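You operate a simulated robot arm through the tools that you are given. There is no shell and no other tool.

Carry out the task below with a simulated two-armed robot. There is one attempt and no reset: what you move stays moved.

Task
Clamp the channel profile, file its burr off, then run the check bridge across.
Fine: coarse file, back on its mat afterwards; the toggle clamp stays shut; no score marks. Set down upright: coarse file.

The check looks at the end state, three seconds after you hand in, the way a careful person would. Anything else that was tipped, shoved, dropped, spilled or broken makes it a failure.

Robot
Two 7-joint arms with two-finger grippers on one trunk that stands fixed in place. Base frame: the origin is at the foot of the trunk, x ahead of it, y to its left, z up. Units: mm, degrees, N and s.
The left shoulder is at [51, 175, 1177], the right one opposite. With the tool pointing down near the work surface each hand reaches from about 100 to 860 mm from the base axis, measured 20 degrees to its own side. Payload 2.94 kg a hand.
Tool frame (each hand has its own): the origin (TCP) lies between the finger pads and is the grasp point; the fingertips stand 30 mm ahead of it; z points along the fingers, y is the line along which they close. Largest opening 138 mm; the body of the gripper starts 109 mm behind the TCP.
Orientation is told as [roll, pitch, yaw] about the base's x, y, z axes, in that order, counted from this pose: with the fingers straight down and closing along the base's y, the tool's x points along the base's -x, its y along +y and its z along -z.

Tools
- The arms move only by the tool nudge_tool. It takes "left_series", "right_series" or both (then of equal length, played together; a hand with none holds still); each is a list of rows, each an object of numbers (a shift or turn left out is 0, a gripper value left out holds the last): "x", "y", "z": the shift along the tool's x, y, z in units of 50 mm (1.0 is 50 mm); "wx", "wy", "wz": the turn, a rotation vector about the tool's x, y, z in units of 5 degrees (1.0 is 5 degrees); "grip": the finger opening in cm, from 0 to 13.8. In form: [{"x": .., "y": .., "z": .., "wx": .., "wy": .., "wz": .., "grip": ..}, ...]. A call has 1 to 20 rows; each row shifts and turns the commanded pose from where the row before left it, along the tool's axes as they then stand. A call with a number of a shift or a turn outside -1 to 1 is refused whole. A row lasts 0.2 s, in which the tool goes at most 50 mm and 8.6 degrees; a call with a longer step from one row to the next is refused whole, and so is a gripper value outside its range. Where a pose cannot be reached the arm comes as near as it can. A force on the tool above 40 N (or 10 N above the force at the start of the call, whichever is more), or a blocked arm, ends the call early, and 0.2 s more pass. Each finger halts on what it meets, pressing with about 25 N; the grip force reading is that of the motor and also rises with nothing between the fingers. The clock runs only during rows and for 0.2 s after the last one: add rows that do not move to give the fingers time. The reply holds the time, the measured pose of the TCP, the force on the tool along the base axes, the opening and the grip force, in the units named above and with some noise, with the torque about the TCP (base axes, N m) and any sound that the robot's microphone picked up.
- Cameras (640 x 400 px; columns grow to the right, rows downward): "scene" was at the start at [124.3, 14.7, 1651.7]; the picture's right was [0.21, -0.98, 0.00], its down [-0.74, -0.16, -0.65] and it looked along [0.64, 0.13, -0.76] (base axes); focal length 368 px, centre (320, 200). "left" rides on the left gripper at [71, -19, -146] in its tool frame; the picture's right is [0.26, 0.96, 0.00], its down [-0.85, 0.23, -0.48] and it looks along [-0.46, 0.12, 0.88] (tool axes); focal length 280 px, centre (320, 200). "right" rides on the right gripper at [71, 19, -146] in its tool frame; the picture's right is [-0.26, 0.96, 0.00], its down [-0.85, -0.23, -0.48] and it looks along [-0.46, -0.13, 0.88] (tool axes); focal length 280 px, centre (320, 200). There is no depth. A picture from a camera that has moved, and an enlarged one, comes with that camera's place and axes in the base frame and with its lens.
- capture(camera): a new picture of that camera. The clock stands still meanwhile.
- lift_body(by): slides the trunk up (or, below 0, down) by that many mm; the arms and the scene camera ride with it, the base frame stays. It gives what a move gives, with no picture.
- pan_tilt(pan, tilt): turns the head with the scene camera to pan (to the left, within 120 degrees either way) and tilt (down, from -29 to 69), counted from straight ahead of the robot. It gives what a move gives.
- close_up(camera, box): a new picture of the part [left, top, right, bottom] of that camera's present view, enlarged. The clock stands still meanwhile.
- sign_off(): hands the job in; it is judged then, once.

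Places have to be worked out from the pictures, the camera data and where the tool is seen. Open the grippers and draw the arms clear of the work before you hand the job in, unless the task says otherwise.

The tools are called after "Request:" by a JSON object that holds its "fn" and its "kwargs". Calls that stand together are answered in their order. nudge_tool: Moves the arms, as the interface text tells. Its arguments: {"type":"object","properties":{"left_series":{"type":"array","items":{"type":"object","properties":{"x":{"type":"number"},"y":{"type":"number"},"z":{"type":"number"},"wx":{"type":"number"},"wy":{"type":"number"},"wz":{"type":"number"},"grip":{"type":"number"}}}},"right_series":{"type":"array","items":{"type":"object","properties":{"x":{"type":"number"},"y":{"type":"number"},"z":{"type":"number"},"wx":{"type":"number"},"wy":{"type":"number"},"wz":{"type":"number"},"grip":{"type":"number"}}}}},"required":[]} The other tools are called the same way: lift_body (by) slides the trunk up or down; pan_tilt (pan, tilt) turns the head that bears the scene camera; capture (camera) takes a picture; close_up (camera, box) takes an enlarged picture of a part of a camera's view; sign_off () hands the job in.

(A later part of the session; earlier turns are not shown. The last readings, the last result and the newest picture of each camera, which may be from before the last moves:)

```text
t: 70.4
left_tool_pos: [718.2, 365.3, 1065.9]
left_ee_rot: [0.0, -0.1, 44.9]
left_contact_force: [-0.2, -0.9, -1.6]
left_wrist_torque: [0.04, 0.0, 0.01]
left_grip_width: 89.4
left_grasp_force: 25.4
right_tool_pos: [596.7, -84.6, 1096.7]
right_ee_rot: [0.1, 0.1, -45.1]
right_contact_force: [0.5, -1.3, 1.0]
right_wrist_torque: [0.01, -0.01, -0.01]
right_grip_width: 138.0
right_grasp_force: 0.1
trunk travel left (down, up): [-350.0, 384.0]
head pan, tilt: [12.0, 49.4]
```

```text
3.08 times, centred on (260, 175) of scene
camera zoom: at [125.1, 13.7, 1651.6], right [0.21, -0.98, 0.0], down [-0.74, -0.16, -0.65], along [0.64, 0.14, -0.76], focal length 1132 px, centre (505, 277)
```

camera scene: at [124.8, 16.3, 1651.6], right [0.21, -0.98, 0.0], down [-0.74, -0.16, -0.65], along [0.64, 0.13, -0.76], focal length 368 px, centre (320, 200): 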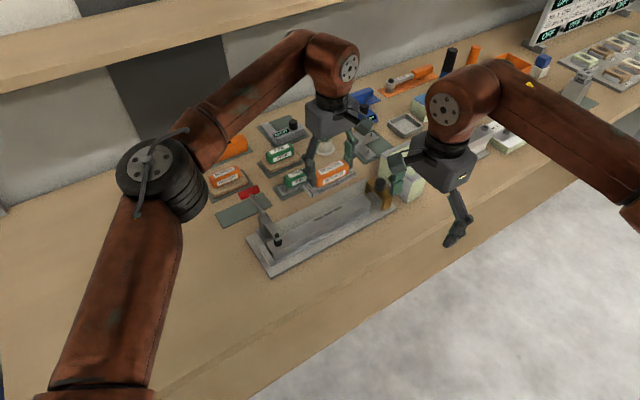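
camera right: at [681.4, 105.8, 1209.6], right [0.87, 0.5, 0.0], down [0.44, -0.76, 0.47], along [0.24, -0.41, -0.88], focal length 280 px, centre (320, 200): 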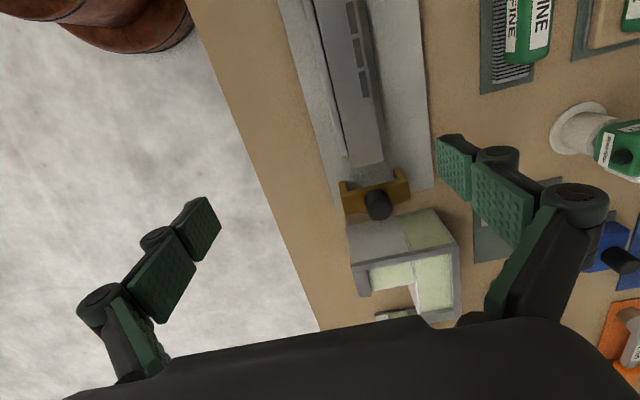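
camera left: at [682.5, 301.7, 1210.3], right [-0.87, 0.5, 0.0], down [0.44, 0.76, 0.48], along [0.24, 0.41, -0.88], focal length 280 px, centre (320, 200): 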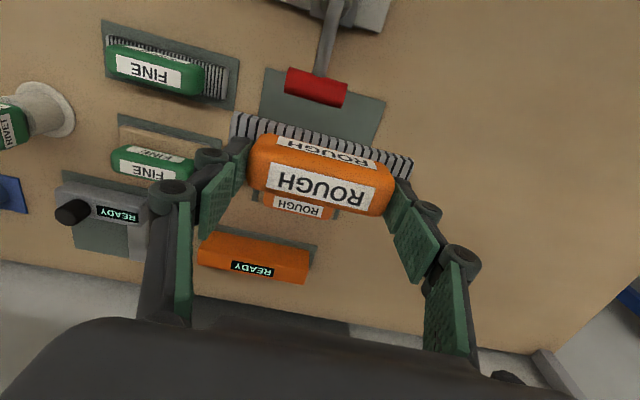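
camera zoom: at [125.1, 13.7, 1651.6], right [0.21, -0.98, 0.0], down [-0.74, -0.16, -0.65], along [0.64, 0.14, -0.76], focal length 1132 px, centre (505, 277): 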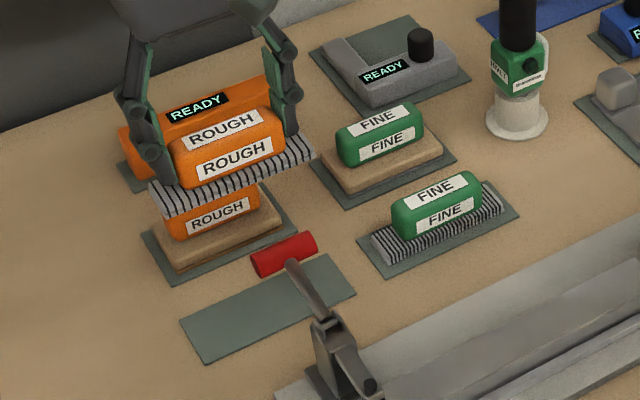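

The hand is at (718, 365), the file squarely above its mat with room beside the red grip. I lower to about 10 mm above set-down.

Request:
{"fn": "nudge_tool", "kwargs": {"left_series": [{"z": 0.7}, {"z": 0.7}, {"z": 0.7}, {"z": 0.5}, {"z": 0.3}, {"z": 0.15}, {}]}}

Request:
{"fn": "close_up", "kwargs": {"camera": "scene", "box": [190, 150, 300, 240]}}

Request:
{"fn": "capture", "kwargs": {"camera": "left"}}

```text
t: 72.0
left_tool_pos: [718.3, 366.8, 912.5]
left_ee_rot: [0.0, -0.1, 45.1]
left_contact_force: [0.2, 0.8, -3.1]
left_wrist_torque: [0.01, 0.02, -0.01]
left_grip_width: 89.5
left_grasp_force: 25.1
right_tool_pos: [596.0, -82.6, 1095.7]
right_ee_rot: [-0.1, 0.1, -44.9]
right_contact_force: [0.0, -0.9, 0.1]
right_wrist_torque: [0.0, -0.01, 0.03]
right_grip_width: 138.0
right_grasp_force: 0.1
trunk travel left (down, up): [-350.0, 384.0]
head pan, tilt: [12.0, 49.4]
```

```text
4.44 times, centred on (245, 195) of scene
camera zoom: at [124.7, 14.8, 1651.6], right [0.21, -0.98, 0.0], down [-0.74, -0.16, -0.65], along [0.64, 0.13, -0.76], focal length 1636 px, centre (653, 222)
```

zoom: 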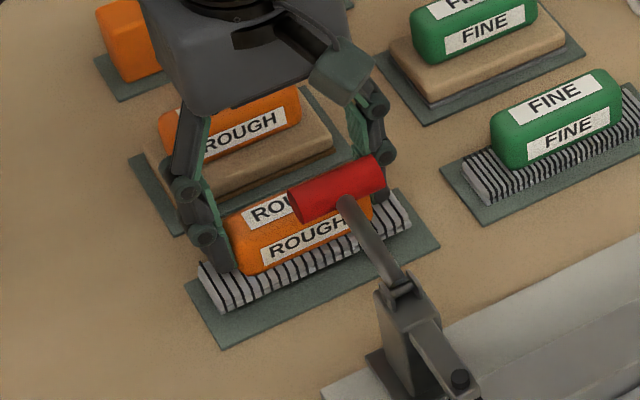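

```text
taken
camera left: at [681.5, 302.7, 1057.1], right [-0.87, 0.5, 0.0], down [0.44, 0.76, 0.48], along [0.24, 0.41, -0.88], focal length 280 px, centre (320, 200)
```

left: 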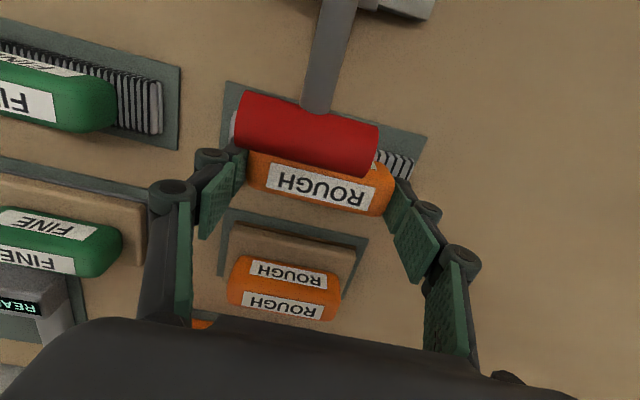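

It lines up with the mat; about 11 mm to go. I creep down until the weight comes off.

Request:
{"fn": "nudge_tool", "kwargs": {"left_series": [{"z": 0.08}, {"z": 0.06}, {"z": 0.04}, {}]}}

Request:
{"fn": "nudge_tool", "kwargs": {"left_series": [{"z": 0.02}, {"z": 0.02}, {}]}}

```text
t: 73.0
left_tool_pos: [718.2, 365.0, 905.7]
left_ee_rot: [0.1, -0.2, 45.0]
left_contact_force: [0.1, -0.1, -3.8]
left_wrist_torque: [0.01, -0.02, -0.02]
left_grip_width: 89.5
left_grasp_force: 24.6
right_tool_pos: [595.0, -82.9, 1096.0]
right_ee_rot: [0.0, 0.0, -45.0]
right_contact_force: [0.3, 0.0, 0.1]
right_wrist_torque: [0.04, 0.01, 0.02]
right_grip_width: 137.9
right_grasp_force: 0.0
trunk travel left (down, up): [-350.0, 384.0]
head pan, tilt: [12.0, 49.4]
```

```text
t: 73.8
left_tool_pos: [718.9, 365.1, 903.1]
left_ee_rot: [-0.1, -0.1, 45.0]
left_contact_force: [1.4, 0.3, 1.2]
left_wrist_torque: [0.17, 0.26, -0.03]
left_grip_width: 89.6
left_grasp_force: 24.8
right_tool_pos: [594.6, -82.8, 1095.9]
right_ee_rot: [0.0, 0.2, -45.0]
right_contact_force: [-0.8, 0.2, 0.4]
right_wrist_torque: [-0.01, 0.0, 0.0]
right_grip_width: 137.9
right_grasp_force: 0.1
trunk travel left (down, up): [-350.0, 384.0]
head pan, tilt: [12.0, 49.4]
```

The weight is now carried by the mat (+1.2 N). I settle half a millimetre more, then open the fingers to release the file.

Request:
{"fn": "nudge_tool", "kwargs": {"left_series": [{"z": 0.01}, {}, {"grip": 9.4}, {"grip": 10.2}, {"grip": 11}, {"grip": 12}, {}, {}]}}

Request:
{"fn": "close_up", "kwargs": {"camera": "scene", "box": [190, 150, 300, 240]}}

Request:
{"fn": "capture", "kwargs": {"camera": "left"}}

```text
t: 75.6
left_tool_pos: [717.7, 362.7, 900.6]
left_ee_rot: [-0.2, 0.0, 44.9]
left_contact_force: [0.9, -0.6, 0.4]
left_wrist_torque: [-0.01, 0.02, -0.02]
left_grip_width: 120.1
left_grasp_force: 0.1
right_tool_pos: [594.0, -83.2, 1096.3]
right_ee_rot: [0.0, 0.1, -45.1]
right_contact_force: [-0.8, -0.3, -0.2]
right_wrist_torque: [0.02, 0.0, -0.01]
right_grip_width: 137.9
right_grasp_force: 0.1
trunk travel left (down, up): [-350.0, 384.0]
head pan, tilt: [12.0, 49.4]
```

```text
4.44 times, centred on (245, 195) of scene
camera zoom: at [124.5, 14.7, 1651.7], right [0.21, -0.98, 0.0], down [-0.74, -0.16, -0.65], along [0.64, 0.13, -0.76], focal length 1636 px, centre (653, 222)
```

zoom: 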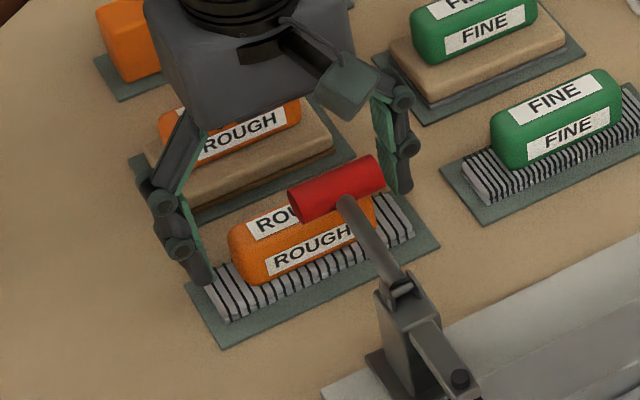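

```text
taken
camera left: at [681.6, 301.8, 1046.3], right [-0.87, 0.5, 0.0], down [0.44, 0.76, 0.48], along [0.24, 0.41, -0.88], focal length 280 px, centre (320, 200)
```

left: 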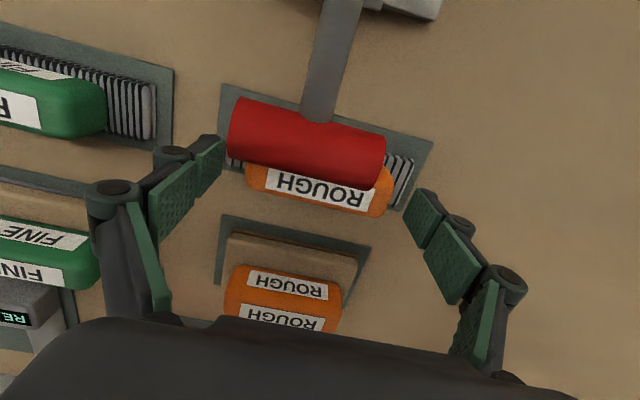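

The file stands upright on its mat, released. I raise the left hand straight up and draw it back to the left, out of the work area.

Request:
{"fn": "nudge_tool", "kwargs": {"left_series": [{"z": -0.3}, {"z": -0.6}, {"z": -0.8}, {"z": -0.8}, {"z": -0.8}, {"y": 0.7, "x": 0.4}, {"y": 0.7, "x": 0.4}, {"y": 0.7, "x": 0.4}, {"y": 0.5, "x": 0.4}, {}]}}

Request:
{"fn": "close_up", "kwargs": {"camera": "scene", "box": [190, 150, 300, 240]}}

Request:
{"fn": "capture", "kwargs": {"camera": "scene"}}

```text
t: 77.8
left_tool_pos: [571.6, 399.1, 1063.7]
left_ee_rot: [0.0, 0.0, 45.0]
left_contact_force: [0.1, 0.6, -0.8]
left_wrist_torque: [0.02, 0.04, 0.02]
left_grip_width: 120.3
left_grasp_force: 0.1
right_tool_pos: [594.8, -83.2, 1095.9]
right_ee_rot: [0.0, 0.1, -45.1]
right_contact_force: [0.7, -0.2, 0.4]
right_wrist_torque: [-0.02, 0.0, 0.04]
right_grip_width: 137.9
right_grasp_force: 0.0
trunk travel left (down, up): [-350.0, 384.0]
head pan, tilt: [12.0, 49.4]
```

```text
4.44 times, centred on (245, 195) of scene
camera zoom: at [125.0, 14.3, 1651.6], right [0.21, -0.98, 0.0], down [-0.74, -0.16, -0.65], along [0.64, 0.13, -0.76], focal length 1636 px, centre (653, 222)
```

zoom: 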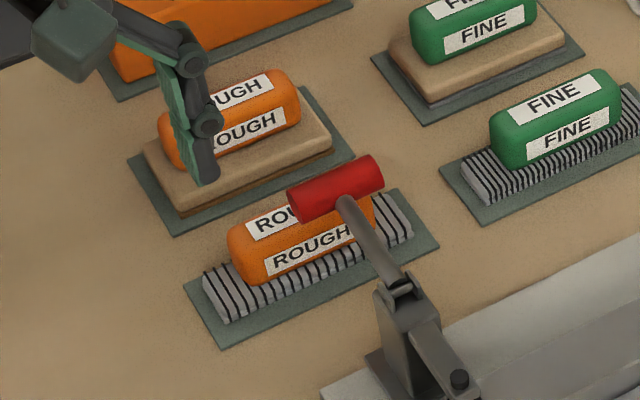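

```text
taken
camera scene: at [125.0, 14.3, 1651.6], right [0.21, -0.98, 0.0], down [-0.74, -0.16, -0.65], along [0.64, 0.13, -0.76], focal length 368 px, centre (320, 200)
```

scene: 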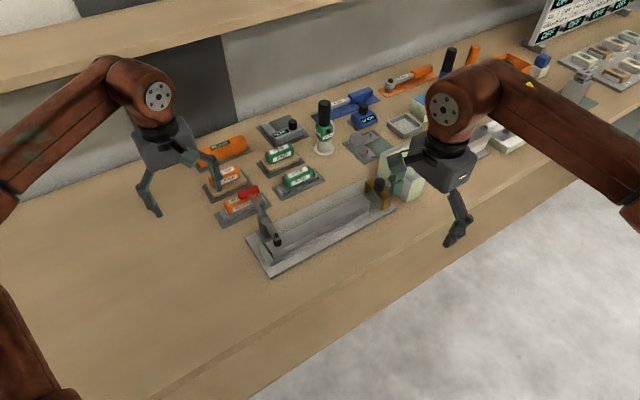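

The file sits well on its mat. Next is the bridge: its knob is near U=577, V=579 → (817, 1.5), close to the right arm's reach limit, so I raise the trunk 180 mm to bring the shoulder nearer to wrist height.

Request:
{"fn": "lift_body", "kwargs": {"by": 180}}

Request:
{"fn": "capture", "kwargs": {"camera": "scene"}}

```text
t: 79.8
left_tool_pos: [569.5, 400.7, 1245.7]
left_ee_rot: [0.0, -0.1, 45.0]
left_contact_force: [-0.9, -0.8, -0.5]
left_wrist_torque: [-0.02, -0.01, -0.02]
left_grip_width: 119.8
left_grasp_force: 0.0
right_tool_pos: [594.4, -84.7, 1275.9]
right_ee_rot: [0.0, 0.0, -45.0]
right_contact_force: [0.7, -0.7, -0.7]
right_wrist_torque: [0.0, -0.02, -0.04]
right_grip_width: 137.7
right_grasp_force: 0.1
trunk travel left (down, up): [-530.0, 204.0]
head pan, tilt: [12.0, 49.4]
```

```text
taken
camera scene: at [68.1, 14.8, 1831.6], right [0.21, -0.98, 0.0], down [-0.74, -0.16, -0.65], along [0.64, 0.13, -0.76], focal length 368 px, centre (320, 200)
```

scene: 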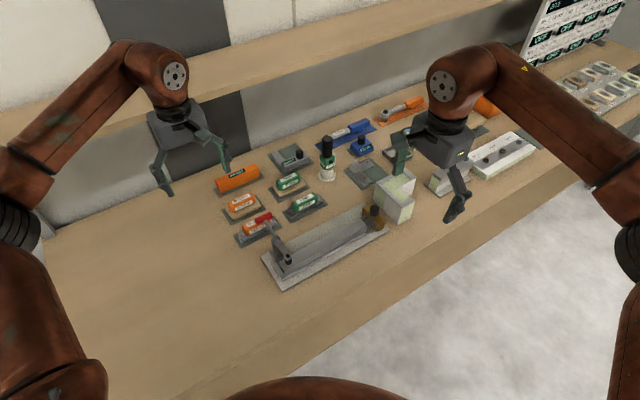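

I bring the right hand down and across to hover above the bridge knob, with the fingers set to 70 mm.

Request:
{"fn": "nudge_tool", "kwargs": {"right_series": [{"z": 0.86, "grip": 7}, {"z": 0.86}, {"z": 0.86}, {"z": 0.86}, {"z": 0.7}, {"y": 0.72, "x": -0.323}, {"y": 0.72, "x": -0.323}, {"y": 0.72, "x": -0.323}, {"y": 0.72, "x": -0.323}, {"y": 0.72, "x": -0.323}, {"y": 0.72, "x": -0.323}, {}]}}

Request:
{"fn": "capture", "kwargs": {"camera": "right"}}

Request:
{"fn": "capture", "kwargs": {"camera": "scene"}}

```text
t: 82.4
left_tool_pos: [569.8, 403.3, 1245.5]
left_ee_rot: [-0.1, 0.0, 45.0]
left_contact_force: [0.3, 0.3, -0.7]
left_wrist_torque: [-0.02, 0.02, 0.0]
left_grip_width: 120.3
left_grasp_force: 0.0
right_tool_pos: [735.2, -25.7, 1069.0]
right_ee_rot: [0.1, 0.1, -45.0]
right_contact_force: [0.7, 0.7, 0.7]
right_wrist_torque: [-0.02, 0.01, -0.01]
right_grip_width: 70.3
right_grasp_force: 0.1
right hand out of reach, approached as far as the arm can: row 9, 10, 11
trunk travel left (down, up): [-530.0, 204.0]
head pan, tilt: [12.0, 49.4]
```

```text
taken
camera right: at [700.2, 37.0, 1215.2], right [0.87, 0.5, 0.0], down [0.44, -0.76, 0.47], along [0.24, -0.41, -0.88], focal length 280 px, centre (320, 200)
```

right: 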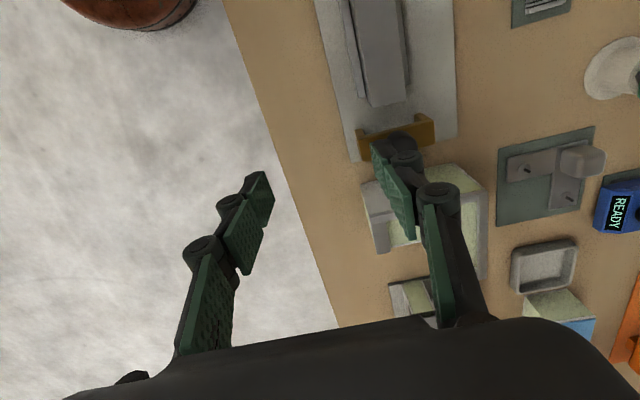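

```text
taken
camera scene: at [68.3, 17.0, 1831.8], right [0.21, -0.98, 0.0], down [-0.74, -0.16, -0.65], along [0.64, 0.13, -0.76], focal length 368 px, centre (320, 200)
```

scene: 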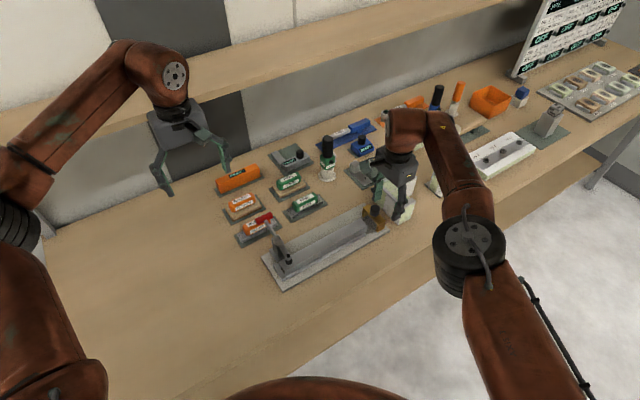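

The hand stopped short at (735, −26) because pointing straight down at that distance is out of reach. I turn to yaw −30 and tilt the hand 25° so that the fingers point outward-down, which brings the wrist nearer, then head for a point 65 mm above the knob.

Request:
{"fn": "nudge_tool", "kwargs": {"right_series": [{"wz": -1}, {"wz": -1}, {"wz": -1}, {"wy": -1}, {"wy": -1}, {"wy": -1}, {"wy": -1}, {"wy": -1}, {}]}}

Request:
{"fn": "nudge_tool", "kwargs": {"right_series": [{"x": -0.18, "y": 0.43, "z": 0.35}, {"x": -0.18, "y": 0.43, "z": 0.35}, {"x": -0.18, "y": 0.43, "z": 0.35}, {}]}}

Request:
{"fn": "capture", "kwargs": {"camera": "right"}}

Request:
{"fn": "capture", "kwargs": {"camera": "scene"}}

```text
t: 84.4
left_tool_pos: [569.1, 399.7, 1245.8]
left_ee_rot: [0.0, -0.1, 45.0]
left_contact_force: [0.1, -0.7, 0.1]
left_wrist_torque: [-0.02, 0.0, 0.0]
left_grip_width: 119.8
left_grasp_force: 0.0
right_tool_pos: [735.7, -26.3, 1069.7]
right_ee_rot: [0.1, -25.0, -30.1]
right_contact_force: [0.6, -0.2, -0.7]
right_wrist_torque: [0.03, 0.02, -0.01]
right_grip_width: 70.0
right_grasp_force: 0.1
trunk travel left (down, up): [-530.0, 204.0]
head pan, tilt: [12.0, 49.4]
```

```text
t: 85.4
left_tool_pos: [568.8, 399.2, 1245.9]
left_ee_rot: [0.0, -0.1, 44.9]
left_contact_force: [-1.0, -0.3, -0.5]
left_wrist_torque: [0.05, 0.04, -0.01]
left_grip_width: 120.1
left_grasp_force: 0.0
right_tool_pos: [793.2, -1.9, 1041.1]
right_ee_rot: [0.1, -24.9, -30.1]
right_contact_force: [-0.5, -0.2, -0.5]
right_wrist_torque: [0.03, -0.01, 0.02]
right_grip_width: 69.9
right_grasp_force: 0.1
right hand out of reach, approached as far as the arm can: row 3
trunk travel left (down, up): [-530.0, 204.0]
head pan, tilt: [12.0, 49.4]
```

```text
taken
camera right: at [693.8, 76.5, 1143.8], right [0.69, 0.72, 0.11], down [0.38, -0.49, 0.79], along [0.62, -0.5, -0.6], focal length 280 px, centre (320, 200)
```

right: 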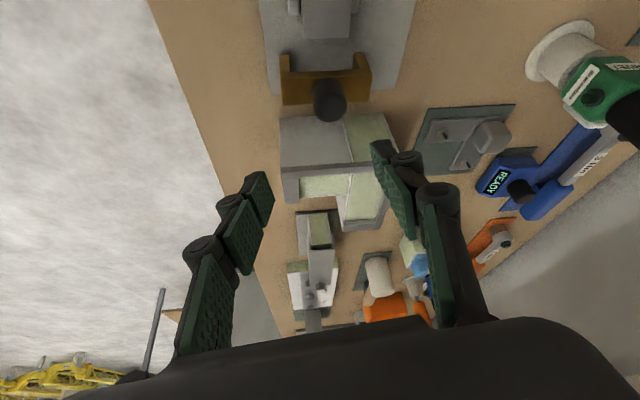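

```text
taken
camera scene: at [67.8, 13.7, 1831.8], right [0.21, -0.98, 0.0], down [-0.74, -0.16, -0.65], along [0.64, 0.14, -0.76], focal length 368 px, centre (320, 200)
```

scene: 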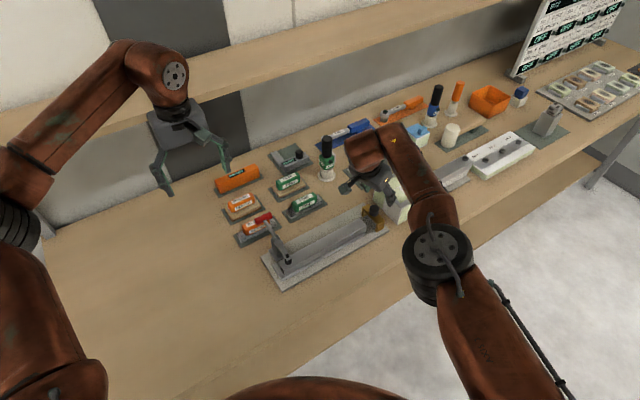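

It came to (793, −2) and stopped again, so a raised trunk doesn't help; a stronger forward tilt with the trunk at its old height should. I back the right hand off and up first, so that the trunk can go down safely.

Request:
{"fn": "nudge_tool", "kwargs": {"right_series": [{"x": -0.25, "z": -0.54}, {"x": 0.48, "z": -0.226}, {"x": 0.48, "z": -0.226}, {"x": 0.48, "z": -0.226}, {"x": -0.254, "z": -0.544}, {"x": -0.254, "z": -0.544}, {"x": -0.254, "z": -0.544}, {"x": -0.254, "z": -0.544}, {"x": -0.254, "z": -0.544}, {}]}}

```text
t: 87.6
left_tool_pos: [569.7, 400.3, 1246.2]
left_ee_rot: [0.0, 0.0, 45.0]
left_contact_force: [-0.3, -0.2, 0.5]
left_wrist_torque: [-0.02, -0.01, 0.0]
left_grip_width: 120.1
left_grasp_force: 0.1
right_tool_pos: [722.0, 36.6, 1219.6]
right_ee_rot: [0.0, -24.9, -30.0]
right_contact_force: [0.2, -0.2, 0.3]
right_wrist_torque: [0.01, 0.04, -0.03]
right_grip_width: 70.1
right_grasp_force: 0.1
trunk travel left (down, up): [-530.0, 204.0]
head pan, tilt: [12.0, 49.4]
```

The right hand is at z≈1220 and clear. I lower the trunk back by 180 mm, which brings both hands to safe heights around 1040–1065.

Request:
{"fn": "lift_body", "kwargs": {"by": -180}}

Request:
{"fn": "nudge_tool", "kwargs": {"right_series": [{"wy": 1}, {"wy": 1}, {"wy": 1}, {"wy": 1}, {"wy": 1}, {"wz": -1}, {"wz": -1}, {"wz": -1}, {"wz": -1}, {"wz": -1}, {"wz": -1}, {"wy": -1}, {"wy": -1}, {"wy": -1}, {"wy": -1}, {"wy": -1}, {"wy": -1}, {"wy": -1}, {"wy": -1}, {}]}}

Request:
{"fn": "capture", "kwargs": {"camera": "scene"}}

Request:
{"fn": "capture", "kwargs": {"camera": "right"}}

```text
t: 89.6
left_tool_pos: [568.7, 401.6, 1067.4]
left_ee_rot: [-0.1, -0.2, 45.0]
left_contact_force: [-0.4, -0.2, 0.2]
left_wrist_torque: [-0.03, -0.01, -0.01]
left_grip_width: 120.3
left_grasp_force: 0.1
right_tool_pos: [722.4, 38.5, 1040.7]
right_ee_rot: [0.1, -25.0, -30.1]
right_contact_force: [0.4, 0.6, -0.1]
right_wrist_torque: [-0.02, -0.04, 0.02]
right_grip_width: 70.0
right_grasp_force: 0.1
trunk travel left (down, up): [-350.0, 384.0]
head pan, tilt: [12.0, 49.4]
```

```text
t: 93.8
left_tool_pos: [569.3, 400.1, 1065.4]
left_ee_rot: [0.0, -0.1, 45.0]
left_contact_force: [0.0, -0.4, -0.1]
left_wrist_torque: [-0.01, -0.01, 0.0]
left_grip_width: 120.3
left_grasp_force: 0.1
right_tool_pos: [724.3, 38.3, 1040.1]
right_ee_rot: [0.1, -40.0, 0.0]
right_contact_force: [-0.3, -0.5, 0.3]
right_wrist_torque: [-0.02, 0.02, 0.02]
right_grip_width: 70.3
right_grasp_force: 0.1
trunk travel left (down, up): [-350.0, 384.0]
head pan, tilt: [12.0, 49.4]
```

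```text
taken
camera scene: at [124.7, 15.1, 1651.6], right [0.21, -0.98, 0.0], down [-0.74, -0.16, -0.65], along [0.64, 0.13, -0.76], focal length 368 px, centre (320, 200)
```

scene: 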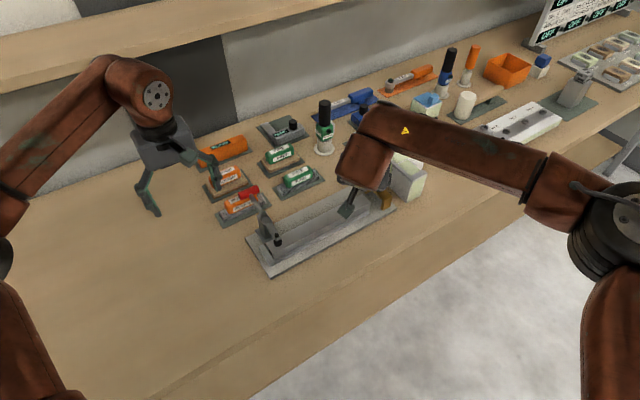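

```text
taken
camera right: at [576.2, 57.5, 1107.2], right [0.2, 0.96, 0.17], down [0.34, -0.23, 0.91], along [0.92, -0.12, -0.38], focal length 280 px, centre (320, 200)
```

right: 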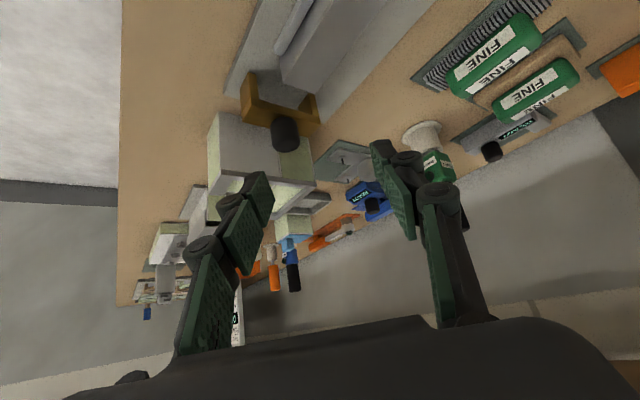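

The tilted pose (40°, yaw 0) is achieved, and this view again places the knob at about (815, 2). I move to a hover point about 65 mm above the grasp position.

Request:
{"fn": "nudge_tool", "kwargs": {"right_series": [{"x": -0.275, "y": -0.245, "z": 0.493}, {"x": -0.275, "y": -0.245, "z": 0.493}, {"x": -0.275, "y": -0.245, "z": 0.493}, {}]}}

Request:
{"fn": "capture", "kwargs": {"camera": "right"}}

Request:
{"fn": "close_up", "kwargs": {"camera": "scene", "box": [310, 120, 440, 220]}}

```text
t: 94.8
left_tool_pos: [569.9, 400.8, 1065.6]
left_ee_rot: [-0.1, -0.1, 45.0]
left_contact_force: [0.4, 0.2, 0.2]
left_wrist_torque: [-0.04, -0.03, -0.02]
left_grip_width: 120.3
left_grasp_force: 0.0
right_tool_pos: [801.1, 1.3, 1009.9]
right_ee_rot: [0.1, -40.0, -0.1]
right_contact_force: [-0.4, 0.4, -0.3]
right_wrist_torque: [-0.02, -0.03, -0.01]
right_grip_width: 69.9
right_grasp_force: 0.0
trunk travel left (down, up): [-350.0, 384.0]
head pan, tilt: [12.0, 49.4]
```

```text
taken
camera right: at [653.4, 20.2, 1076.6], right [0.2, 0.96, 0.17], down [0.34, -0.23, 0.91], along [0.92, -0.12, -0.38], focal length 280 px, centre (320, 200)
```

right: 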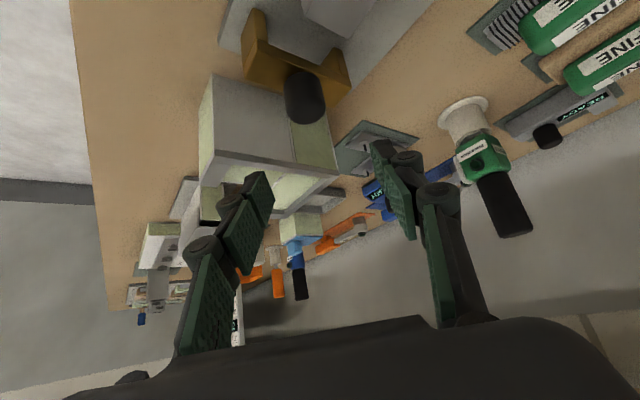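

```text
4.00 times, centred on (375, 170) of scene
camera zoom: at [123.8, 15.5, 1651.8], right [0.21, -0.98, 0.0], down [-0.74, -0.16, -0.65], along [0.64, 0.13, -0.76], focal length 1472 px, centre (100, 320)
```

zoom: 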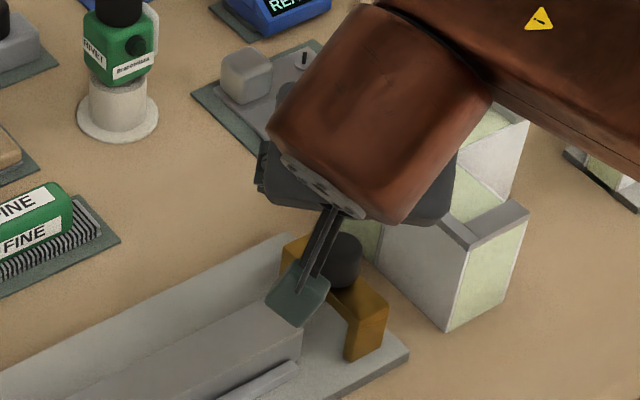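

Reach is fine here, and two views from this hand place the knob centre at about (814, 1, 926). I lower vertically so the open fingers straddle the knob, staying just above the bridge's top.

Request:
{"fn": "nudge_tool", "kwargs": {"right_series": [{"x": 0.195, "z": 0.24}, {"x": 0.195, "z": 0.24}, {"x": 0.195, "z": 0.24}, {"x": 0.195, "z": 0.24}, {}]}}

Request:
{"fn": "capture", "kwargs": {"camera": "right"}}

Request:
{"fn": "close_up", "kwargs": {"camera": "scene", "box": [310, 120, 440, 220]}}

```text
t: 96.0
left_tool_pos: [569.4, 400.0, 1065.3]
left_ee_rot: [-0.1, -0.1, 44.9]
left_contact_force: [-0.2, 0.1, -0.1]
left_wrist_torque: [-0.03, 0.03, -0.03]
left_grip_width: 120.3
left_grasp_force: 0.0
right_tool_pos: [801.9, -0.7, 949.0]
right_ee_rot: [0.1, -40.0, -0.1]
right_contact_force: [0.2, -0.2, 0.6]
right_wrist_torque: [0.01, 0.01, -0.03]
right_grip_width: 69.8
right_grasp_force: 0.0
trunk travel left (down, up): [-350.0, 384.0]
head pan, tilt: [12.0, 49.4]
```

```text
taken
camera right: at [655.4, 19.5, 1014.9], right [0.2, 0.96, 0.17], down [0.34, -0.23, 0.91], along [0.92, -0.13, -0.38], focal length 280 px, centre (320, 200)
```

right: 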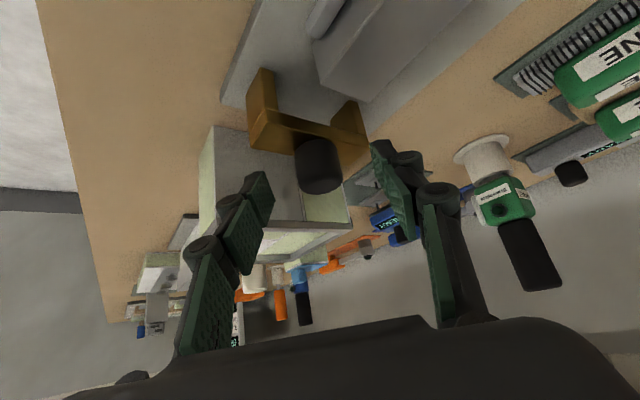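

```text
4.00 times, centred on (375, 170) of scene
camera zoom: at [124.3, 15.0, 1651.7], right [0.21, -0.98, 0.0], down [-0.74, -0.16, -0.65], along [0.64, 0.13, -0.76], focal length 1472 px, centre (100, 320)
```

zoom: 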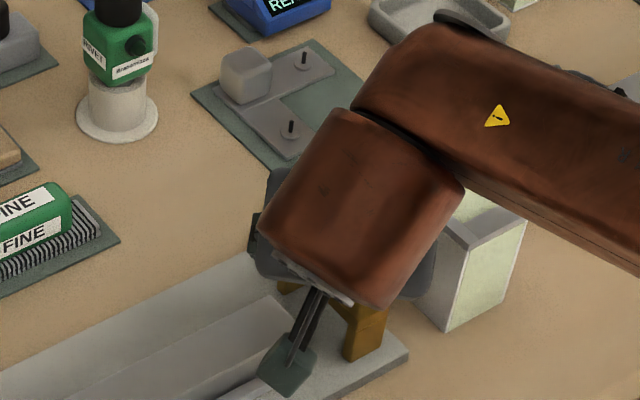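

The knob is centred between the fingers. I close on it gently.

Request:
{"fn": "nudge_tool", "kwargs": {"right_series": [{"y": 0.03}, {"grip": 5}, {"grip": 4}, {"grip": 3.2}, {"grip": 2.5}, {"grip": 2.2}, {}, {}]}}

Request:
{"fn": "capture", "kwargs": {"camera": "right"}}

```text
t: 97.8
left_tool_pos: [569.1, 399.4, 1067.1]
left_ee_rot: [-0.1, -0.1, 45.0]
left_contact_force: [0.2, 0.5, -0.1]
left_wrist_torque: [-0.01, 0.0, 0.03]
left_grip_width: 119.9
left_grasp_force: 0.0
right_tool_pos: [801.2, 2.2, 946.8]
right_ee_rot: [0.1, -40.0, -0.1]
right_contact_force: [-3.3, -3.5, -0.4]
right_wrist_torque: [-0.14, 0.08, -0.13]
right_grip_width: 28.4
right_grasp_force: 45.4
trunk travel left (down, up): [-350.0, 384.0]
head pan, tilt: [12.0, 49.4]
```

```text
taken
camera right: at [655.3, 20.7, 1014.9], right [0.2, 0.96, 0.17], down [0.34, -0.23, 0.91], along [0.92, -0.13, -0.38], focal length 280 px, centre (320, 200)
```

right: 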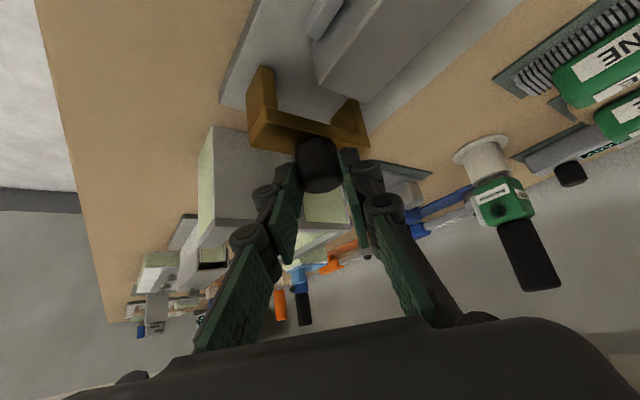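

The knob is held at 28 mm. I slide the bridge toward the profile (−u) by 40 mm in small steps, watching for snagging on the rails.

Request:
{"fn": "nudge_tool", "kwargs": {"right_series": [{"x": 0.054, "y": 0.0707, "z": -0.0455}, {"x": 0.054, "y": 0.0707, "z": -0.0455}, {"x": 0.054, "y": 0.0707, "z": -0.0455}, {"x": 0.054, "y": 0.0707, "z": -0.0455}, {"x": 0.054, "y": 0.0707, "z": -0.0455}, {"x": 0.054, "y": 0.0707, "z": -0.0455}, {"x": 0.054, "y": 0.0707, "z": -0.0455}, {"x": 0.054, "y": 0.0707, "z": -0.0455}, {}]}}

Request:
{"fn": "capture", "kwargs": {"camera": "right"}}

Request:
{"fn": "close_up", "kwargs": {"camera": "scene", "box": [310, 120, 440, 220]}}

```text
t: 99.8
left_tool_pos: [568.3, 399.2, 1066.3]
left_ee_rot: [0.0, -0.1, 45.0]
left_contact_force: [0.1, -0.3, 0.3]
left_wrist_torque: [-0.01, -0.01, 0.0]
left_grip_width: 119.9
left_grasp_force: 0.0
right_tool_pos: [773.6, 29.5, 948.6]
right_ee_rot: [0.1, -39.9, 0.0]
right_contact_force: [-7.4, -8.6, -5.6]
right_wrist_torque: [-0.1, 0.29, -0.26]
right_grip_width: 28.4
right_grasp_force: 44.3
trunk travel left (down, up): [-350.0, 384.0]
head pan, tilt: [12.0, 49.4]
```

```text
taken
camera right: at [626.6, 49.3, 1015.1], right [0.2, 0.96, 0.17], down [0.35, -0.23, 0.91], along [0.92, -0.13, -0.38], focal length 280 px, centre (320, 200)
```

right: 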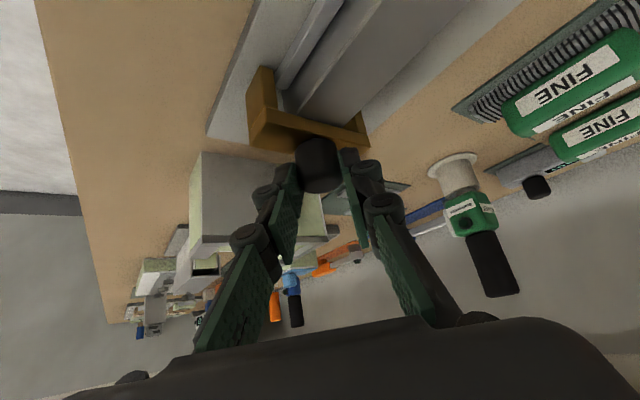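

```text
4.00 times, centred on (375, 170) of scene
camera zoom: at [124.2, 13.7, 1651.6], right [0.21, -0.98, 0.0], down [-0.74, -0.16, -0.65], along [0.64, 0.14, -0.76], focal length 1472 px, centre (100, 320)
```

zoom: 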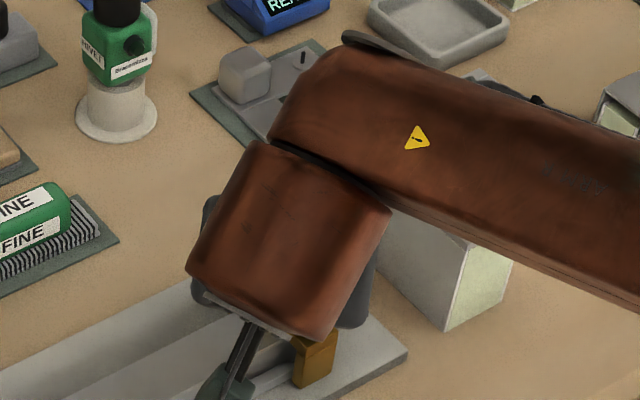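

Side force of about 11 N toward −v and 6 N down shows the hand sits slightly high and 2 mm too far back relative to the guiding rails. I correct by 2 mm sideways and 1 mm down, then slide 40 mm more.

Request:
{"fn": "nudge_tool", "kwargs": {"right_series": [{"x": 0.035, "y": -0.028, "z": -0.003}, {"x": 0.054, "y": 0.0707, "z": -0.0455}, {"x": 0.054, "y": 0.0707, "z": -0.0455}, {"x": 0.054, "y": 0.0707, "z": -0.0455}, {"x": 0.054, "y": 0.0707, "z": -0.0455}, {"x": 0.054, "y": 0.0707, "z": -0.0455}, {"x": 0.054, "y": 0.0707, "z": -0.0455}, {"x": 0.054, "y": 0.0707, "z": -0.0455}, {"x": 0.054, "y": 0.0707, "z": -0.0455}, {}]}}

Request:
{"fn": "capture", "kwargs": {"camera": "right"}}

```text
t: 102.0
left_tool_pos: [570.0, 401.2, 1066.3]
left_ee_rot: [-0.1, 0.0, 45.0]
left_contact_force: [-0.2, -0.6, -0.4]
left_wrist_torque: [0.01, 0.0, 0.0]
left_grip_width: 120.1
left_grasp_force: 0.2
right_tool_pos: [744.2, 59.8, 948.5]
right_ee_rot: [0.0, -40.0, 0.0]
right_contact_force: [4.5, 2.4, -0.8]
right_wrist_torque: [0.24, -0.26, -0.03]
right_grip_width: 28.4
right_grasp_force: 45.4
trunk travel left (down, up): [-350.0, 384.0]
head pan, tilt: [12.0, 49.4]
```

```text
taken
camera right: at [597.3, 78.2, 1014.9], right [0.2, 0.96, 0.17], down [0.34, -0.23, 0.91], along [0.92, -0.12, -0.38], focal length 280 px, centre (320, 200)
```

right: 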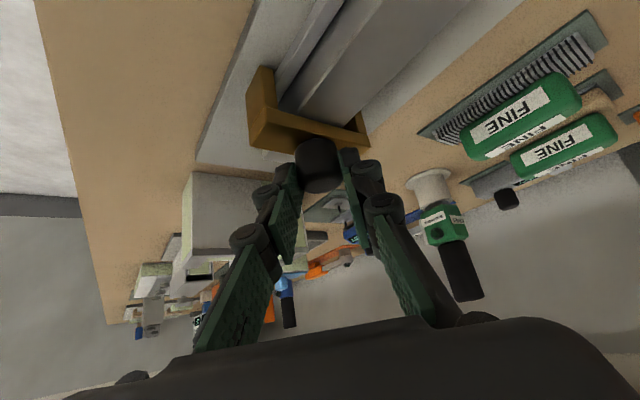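

Forces are now small and the bridge glides over the profile. I continue another 50 mm, heading across the filed zone.

Request:
{"fn": "nudge_tool", "kwargs": {"right_series": [{"x": 0.054, "y": 0.0707, "z": -0.0455}, {"x": 0.054, "y": 0.0707, "z": -0.0455}, {"x": 0.054, "y": 0.0707, "z": -0.0455}, {"x": 0.054, "y": 0.0707, "z": -0.0455}, {"x": 0.054, "y": 0.0707, "z": -0.0455}, {"x": 0.054, "y": 0.0707, "z": -0.0455}, {"x": 0.054, "y": 0.0707, "z": -0.0455}, {"x": 0.054, "y": 0.0707, "z": -0.0455}, {"x": 0.054, "y": 0.0707, "z": -0.0455}, {"x": 0.054, "y": 0.0707, "z": -0.0455}, {}]}}

Request:
{"fn": "capture", "kwargs": {"camera": "right"}}

Request:
{"fn": "close_up", "kwargs": {"camera": "scene", "box": [240, 140, 400, 270]}}

```text
t: 104.4
left_tool_pos: [569.7, 402.8, 1065.8]
left_ee_rot: [-0.1, 0.0, 45.0]
left_contact_force: [0.8, -0.7, -0.7]
left_wrist_torque: [0.02, 0.01, 0.02]
left_grip_width: 120.2
left_grasp_force: 0.1
right_tool_pos: [709.0, 95.1, 948.7]
right_ee_rot: [0.1, -40.0, -0.1]
right_contact_force: [10.2, 8.6, 8.7]
right_wrist_torque: [0.28, -0.69, 0.1]
right_grip_width: 28.4
right_grasp_force: 44.8
trunk travel left (down, up): [-350.0, 384.0]
head pan, tilt: [12.0, 49.4]
```

```text
taken
camera right: at [561.8, 113.7, 1014.7], right [0.2, 0.96, 0.17], down [0.34, -0.23, 0.91], along [0.92, -0.12, -0.38], focal length 280 px, centre (320, 200)
```

right: 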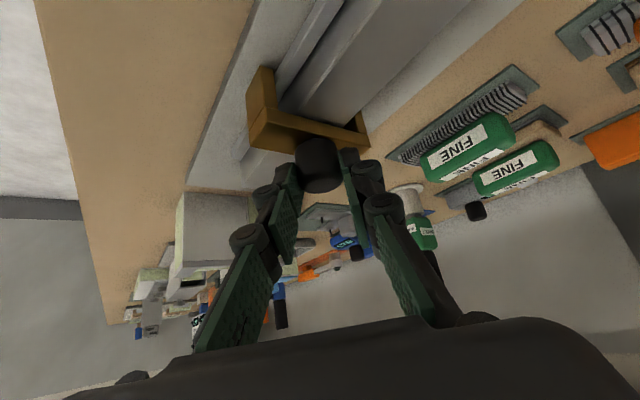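

```text
3.08 times, centred on (320, 205) of scene
camera zoom: at [125.1, 16.8, 1651.7], right [0.21, -0.98, 0.0], down [-0.74, -0.16, -0.65], along [0.64, 0.13, -0.76], focal length 1132 px, centre (320, 185)
```

zoom: 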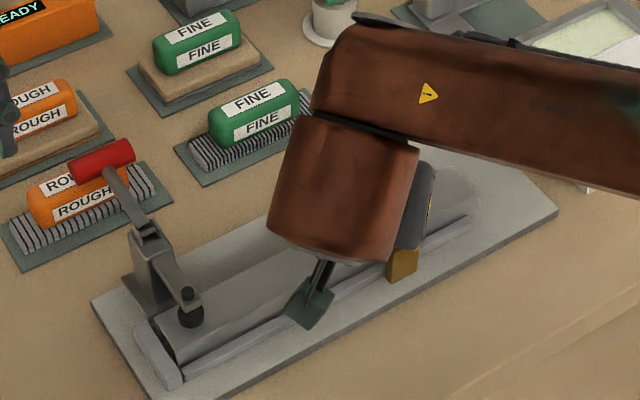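

The bridge has covered about 130 mm; side force grew to 13 N and I press 9 N down, from small arm drift. I relieve both with a 2–3 mm correction and continue 50 mm with a slight trim.

Request:
{"fn": "nudge_tool", "kwargs": {"right_series": [{"x": -0.049, "y": 0.0354, "z": -0.0032}, {"x": 0.0505, "y": 0.0728, "z": -0.0464}, {"x": 0.0505, "y": 0.0728, "z": -0.0464}, {"x": 0.0505, "y": 0.0728, "z": -0.0464}, {"x": 0.0505, "y": 0.0728, "z": -0.0464}, {"x": 0.0505, "y": 0.0728, "z": -0.0464}, {"x": 0.0505, "y": 0.0728, "z": -0.0464}, {"x": 0.0505, "y": 0.0728, "z": -0.0464}, {"x": 0.0505, "y": 0.0728, "z": -0.0464}, {"x": 0.0505, "y": 0.0728, "z": -0.0464}, {"x": 0.0505, "y": 0.0728, "z": -0.0464}, {}]}}

Request:
{"fn": "capture", "kwargs": {"camera": "right"}}

Request:
{"fn": "close_up", "kwargs": {"camera": "scene", "box": [240, 140, 400, 270]}}

```text
t: 107.0
left_tool_pos: [569.4, 399.2, 1067.2]
left_ee_rot: [0.0, -0.1, 45.0]
left_contact_force: [0.2, -0.1, 0.5]
left_wrist_torque: [0.0, 0.0, -0.01]
left_grip_width: 120.1
left_grasp_force: 0.1
right_tool_pos: [674.6, 127.4, 948.8]
right_ee_rot: [0.0, -39.6, -0.1]
right_contact_force: [-15.4, -15.5, -25.3]
right_wrist_torque: [-0.31, 0.18, -0.24]
right_grip_width: 28.5
right_grasp_force: 44.9
trunk travel left (down, up): [-350.0, 384.0]
head pan, tilt: [12.0, 49.4]
```

```text
taken
camera right: at [528.9, 147.7, 1015.8], right [0.2, 0.96, 0.17], down [0.35, -0.23, 0.91], along [0.91, -0.13, -0.38], focal length 280 px, centre (320, 200)
```

right: 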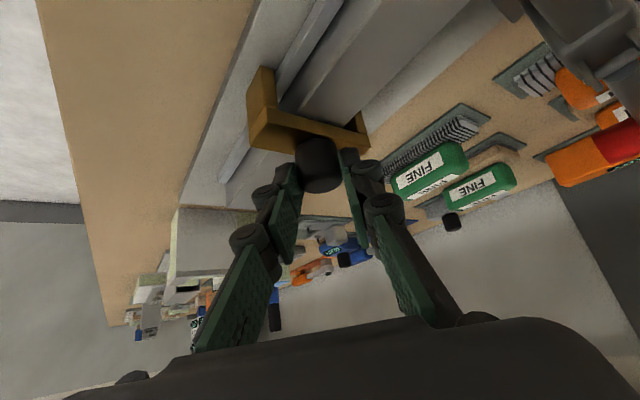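

```text
3.08 times, centred on (320, 205) of scene
camera zoom: at [125.1, 13.2, 1651.5], right [0.21, -0.98, 0.0], down [-0.74, -0.16, -0.65], along [0.64, 0.14, -0.76], focal length 1132 px, centre (320, 185)
```

zoom: 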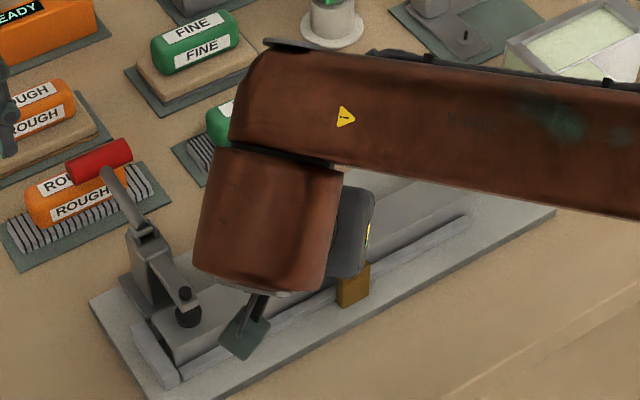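

The trim overshot: now −22 N sideways and I'm pulling up 25 N. I undo that with a 2.4 mm correction each way and then slide 30 mm without extra trim.

Request:
{"fn": "nudge_tool", "kwargs": {"right_series": [{"x": 0.0556, "y": -0.034, "z": 0.0133}, {"x": 0.054, "y": 0.0707, "z": -0.0455}, {"x": 0.054, "y": 0.0707, "z": -0.0455}, {"x": 0.054, "y": 0.0707, "z": -0.0455}, {"x": 0.054, "y": 0.0707, "z": -0.0455}, {"x": 0.054, "y": 0.0707, "z": -0.0455}, {"x": 0.054, "y": 0.0707, "z": -0.0455}, {}]}}

Request:
{"fn": "capture", "kwargs": {"camera": "right"}}

Request:
{"fn": "close_up", "kwargs": {"camera": "scene", "box": [240, 140, 400, 270]}}

```text
t: 108.8
left_tool_pos: [569.7, 400.4, 1065.2]
left_ee_rot: [0.0, -0.1, 44.9]
left_contact_force: [-1.3, 0.3, -0.6]
left_wrist_torque: [0.06, -0.01, -0.04]
left_grip_width: 119.8
left_grasp_force: 0.1
right_tool_pos: [655.2, 150.1, 948.7]
right_ee_rot: [0.1, -39.9, -0.1]
right_contact_force: [-8.4, -8.6, -17.0]
right_wrist_torque: [-0.13, 0.66, -0.12]
right_grip_width: 28.3
right_grasp_force: 45.1
trunk travel left (down, up): [-350.0, 384.0]
head pan, tilt: [12.0, 49.4]
```

```text
taken
camera right: at [507.2, 168.8, 1015.3], right [0.2, 0.96, 0.17], down [0.35, -0.23, 0.91], along [0.92, -0.12, -0.38], focal length 280 px, centre (320, 200)
```

right: 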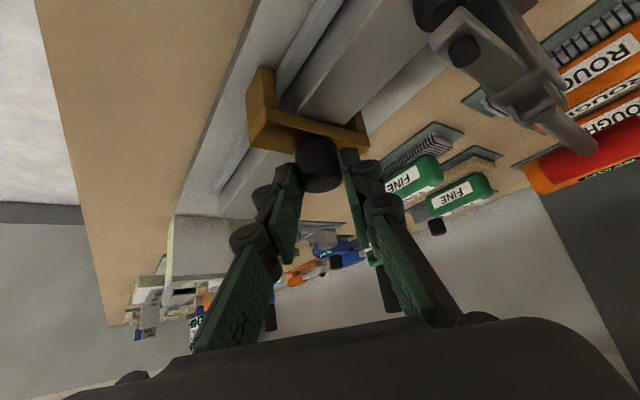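

```text
3.08 times, centred on (320, 205) of scene
camera zoom: at [125.1, 14.1, 1651.6], right [0.21, -0.98, 0.0], down [-0.74, -0.16, -0.65], along [0.64, 0.14, -0.76], focal length 1132 px, centre (320, 185)
```

zoom: 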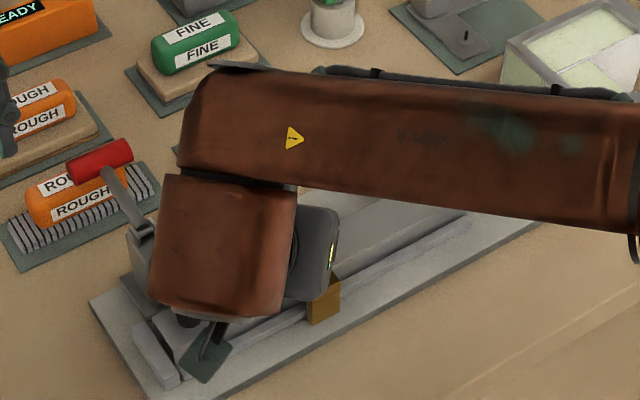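

The bridge is now past the filed zone (knob at about U≈368), with moderate forces. I ease them again and slide the last ~33 mm, stopping clear of the clamp.

Request:
{"fn": "nudge_tool", "kwargs": {"right_series": [{"x": 0.032, "y": -0.017, "z": 0.012}, {"x": 0.054, "y": 0.0707, "z": -0.0455}, {"x": 0.054, "y": 0.0707, "z": -0.0455}, {"x": 0.054, "y": 0.0707, "z": -0.0455}, {"x": 0.054, "y": 0.0707, "z": -0.0455}, {"x": 0.054, "y": 0.0707, "z": -0.0455}, {"x": 0.054, "y": 0.0707, "z": -0.0455}, {"x": 0.03, "y": 0.04, "z": -0.025}, {}]}}

Request:
{"fn": "capture", "kwargs": {"camera": "right"}}

Request:
{"fn": "capture", "kwargs": {"camera": "left"}}

```text
t: 110.8
left_tool_pos: [569.6, 401.2, 1065.2]
left_ee_rot: [0.0, -0.1, 45.1]
left_contact_force: [-0.4, 0.7, -0.6]
left_wrist_torque: [0.02, 0.01, 0.01]
left_grip_width: 120.2
left_grasp_force: 0.1
right_tool_pos: [630.2, 172.8, 948.6]
right_ee_rot: [0.2, -40.1, -0.2]
right_contact_force: [6.1, 5.2, 1.4]
right_wrist_torque: [0.03, -0.97, 0.13]
right_grip_width: 28.3
right_grasp_force: 45.0
trunk travel left (down, up): [-350.0, 384.0]
head pan, tilt: [12.0, 49.4]
```

```text
taken
camera right: at [483.5, 192.0, 1014.9], right [0.2, 0.96, 0.17], down [0.34, -0.23, 0.91], along [0.92, -0.12, -0.38], focal length 280 px, centre (320, 200)
```

right: 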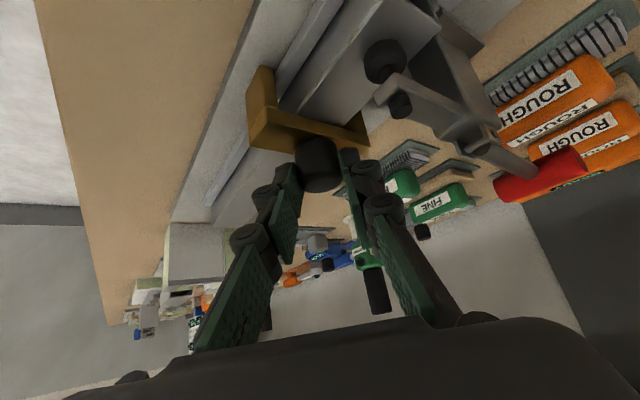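

```text
taken
camera left: at [533.5, 338.6, 1210.6], right [-0.87, 0.5, 0.0], down [0.44, 0.76, 0.48], along [0.24, 0.41, -0.88], focal length 280 px, centre (320, 200)
```

left: 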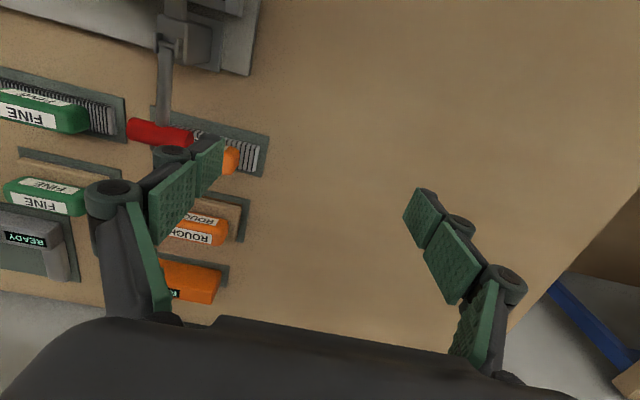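

The knob is now at about U≈334, fully past the filed zone, with only small forces and the clamp still about 40 mm ahead. I go 10 mm further to be nearer the far end and feel for any stop.

Request:
{"fn": "nudge_tool", "kwargs": {"right_series": [{"x": 0.054, "y": 0.0707, "z": -0.0455}, {"x": 0.054, "y": 0.0707, "z": -0.0455}, {}]}}

Request:
{"fn": "capture", "kwargs": {"camera": "right"}}

Request:
{"fn": "close_up", "kwargs": {"camera": "scene", "box": [240, 170, 380, 270]}}

```text
t: 111.6
left_tool_pos: [572.1, 401.6, 1064.7]
left_ee_rot: [0.0, 0.1, 44.8]
left_contact_force: [-1.0, -0.9, -0.5]
left_wrist_torque: [0.0, 0.0, -0.04]
left_grip_width: 120.0
left_grasp_force: 0.1
right_tool_pos: [626.0, 176.6, 948.4]
right_ee_rot: [0.0, -40.2, -0.3]
right_contact_force: [22.3, 1.8, 5.4]
right_wrist_torque: [-0.11, 0.08, -0.12]
right_grip_width: 28.4
right_grasp_force: 45.0
trunk travel left (down, up): [-350.0, 384.0]
head pan, tilt: [12.0, 49.4]
```

```text
taken
camera right: at [479.6, 196.9, 1014.8], right [0.21, 0.96, 0.17], down [0.34, -0.23, 0.91], along [0.92, -0.13, -0.38], focal length 280 px, centre (320, 200)
```

right: 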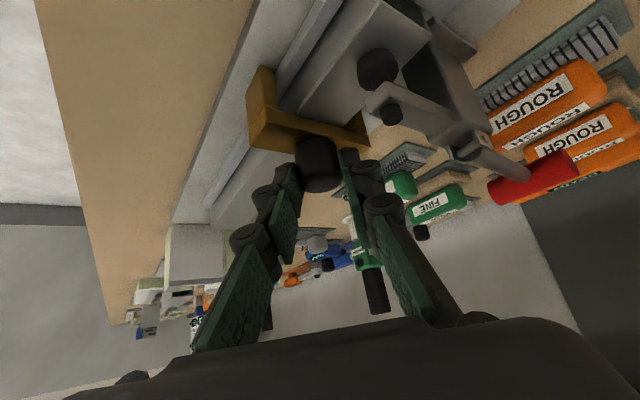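

```text
4.00 times, centred on (310, 220) of scene
camera zoom: at [127.6, 15.5, 1651.5], right [0.21, -0.98, 0.0], down [-0.74, -0.16, -0.65], along [0.63, 0.13, -0.76], focal length 1472 px, centre (360, 120)
```

zoom: 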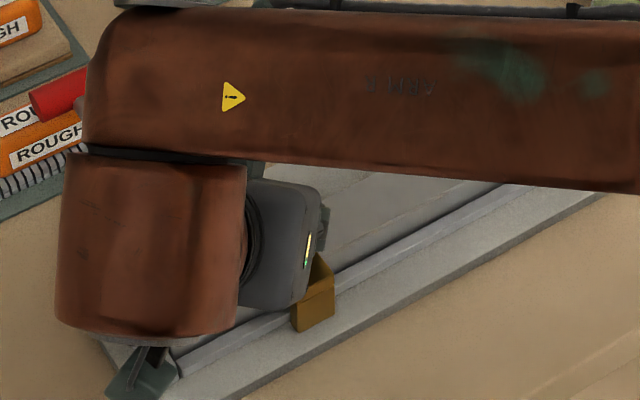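

The bridge met an end stop (about 15 N along the travel, only half the step taken) with the clamp still visibly clear, so it is fully across. I relax the push and open the fingers off the knob.

Request:
{"fn": "nudge_tool", "kwargs": {"right_series": [{"x": -0.063, "y": -0.031, "z": 0.053}, {}, {"grip": 3.4}, {"grip": 4.2}, {"grip": 5}, {"grip": 5.6}, {}]}}

Request:
{"fn": "capture", "kwargs": {"camera": "right"}}

```text
t: 113.2
left_tool_pos: [569.3, 401.1, 1066.4]
left_ee_rot: [-0.1, 0.0, 45.0]
left_contact_force: [-0.8, -0.2, -0.5]
left_wrist_torque: [0.0, 0.01, 0.02]
left_grip_width: 120.1
left_grasp_force: 0.0
right_tool_pos: [627.6, 176.8, 948.6]
right_ee_rot: [0.1, -40.0, -0.1]
right_contact_force: [0.3, -0.2, 0.1]
right_wrist_torque: [0.01, 0.0, -0.03]
right_grip_width: 56.0
right_grasp_force: 0.1
trunk travel left (down, up): [-350.0, 384.0]
head pan, tilt: [12.0, 49.4]
```

```text
taken
camera right: at [480.1, 196.4, 1014.7], right [0.2, 0.96, 0.17], down [0.34, -0.23, 0.91], along [0.92, -0.12, -0.38], focal length 280 px, centre (320, 200)
```

right: 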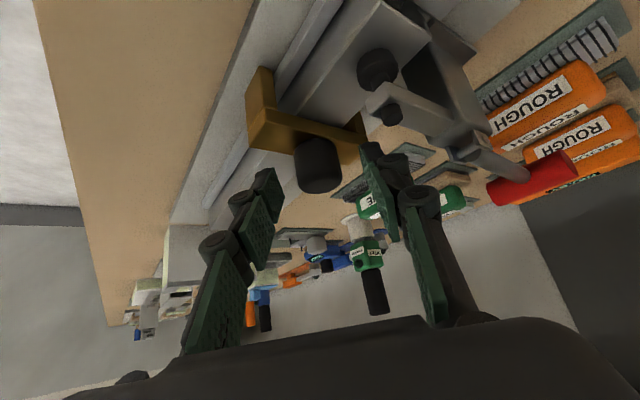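

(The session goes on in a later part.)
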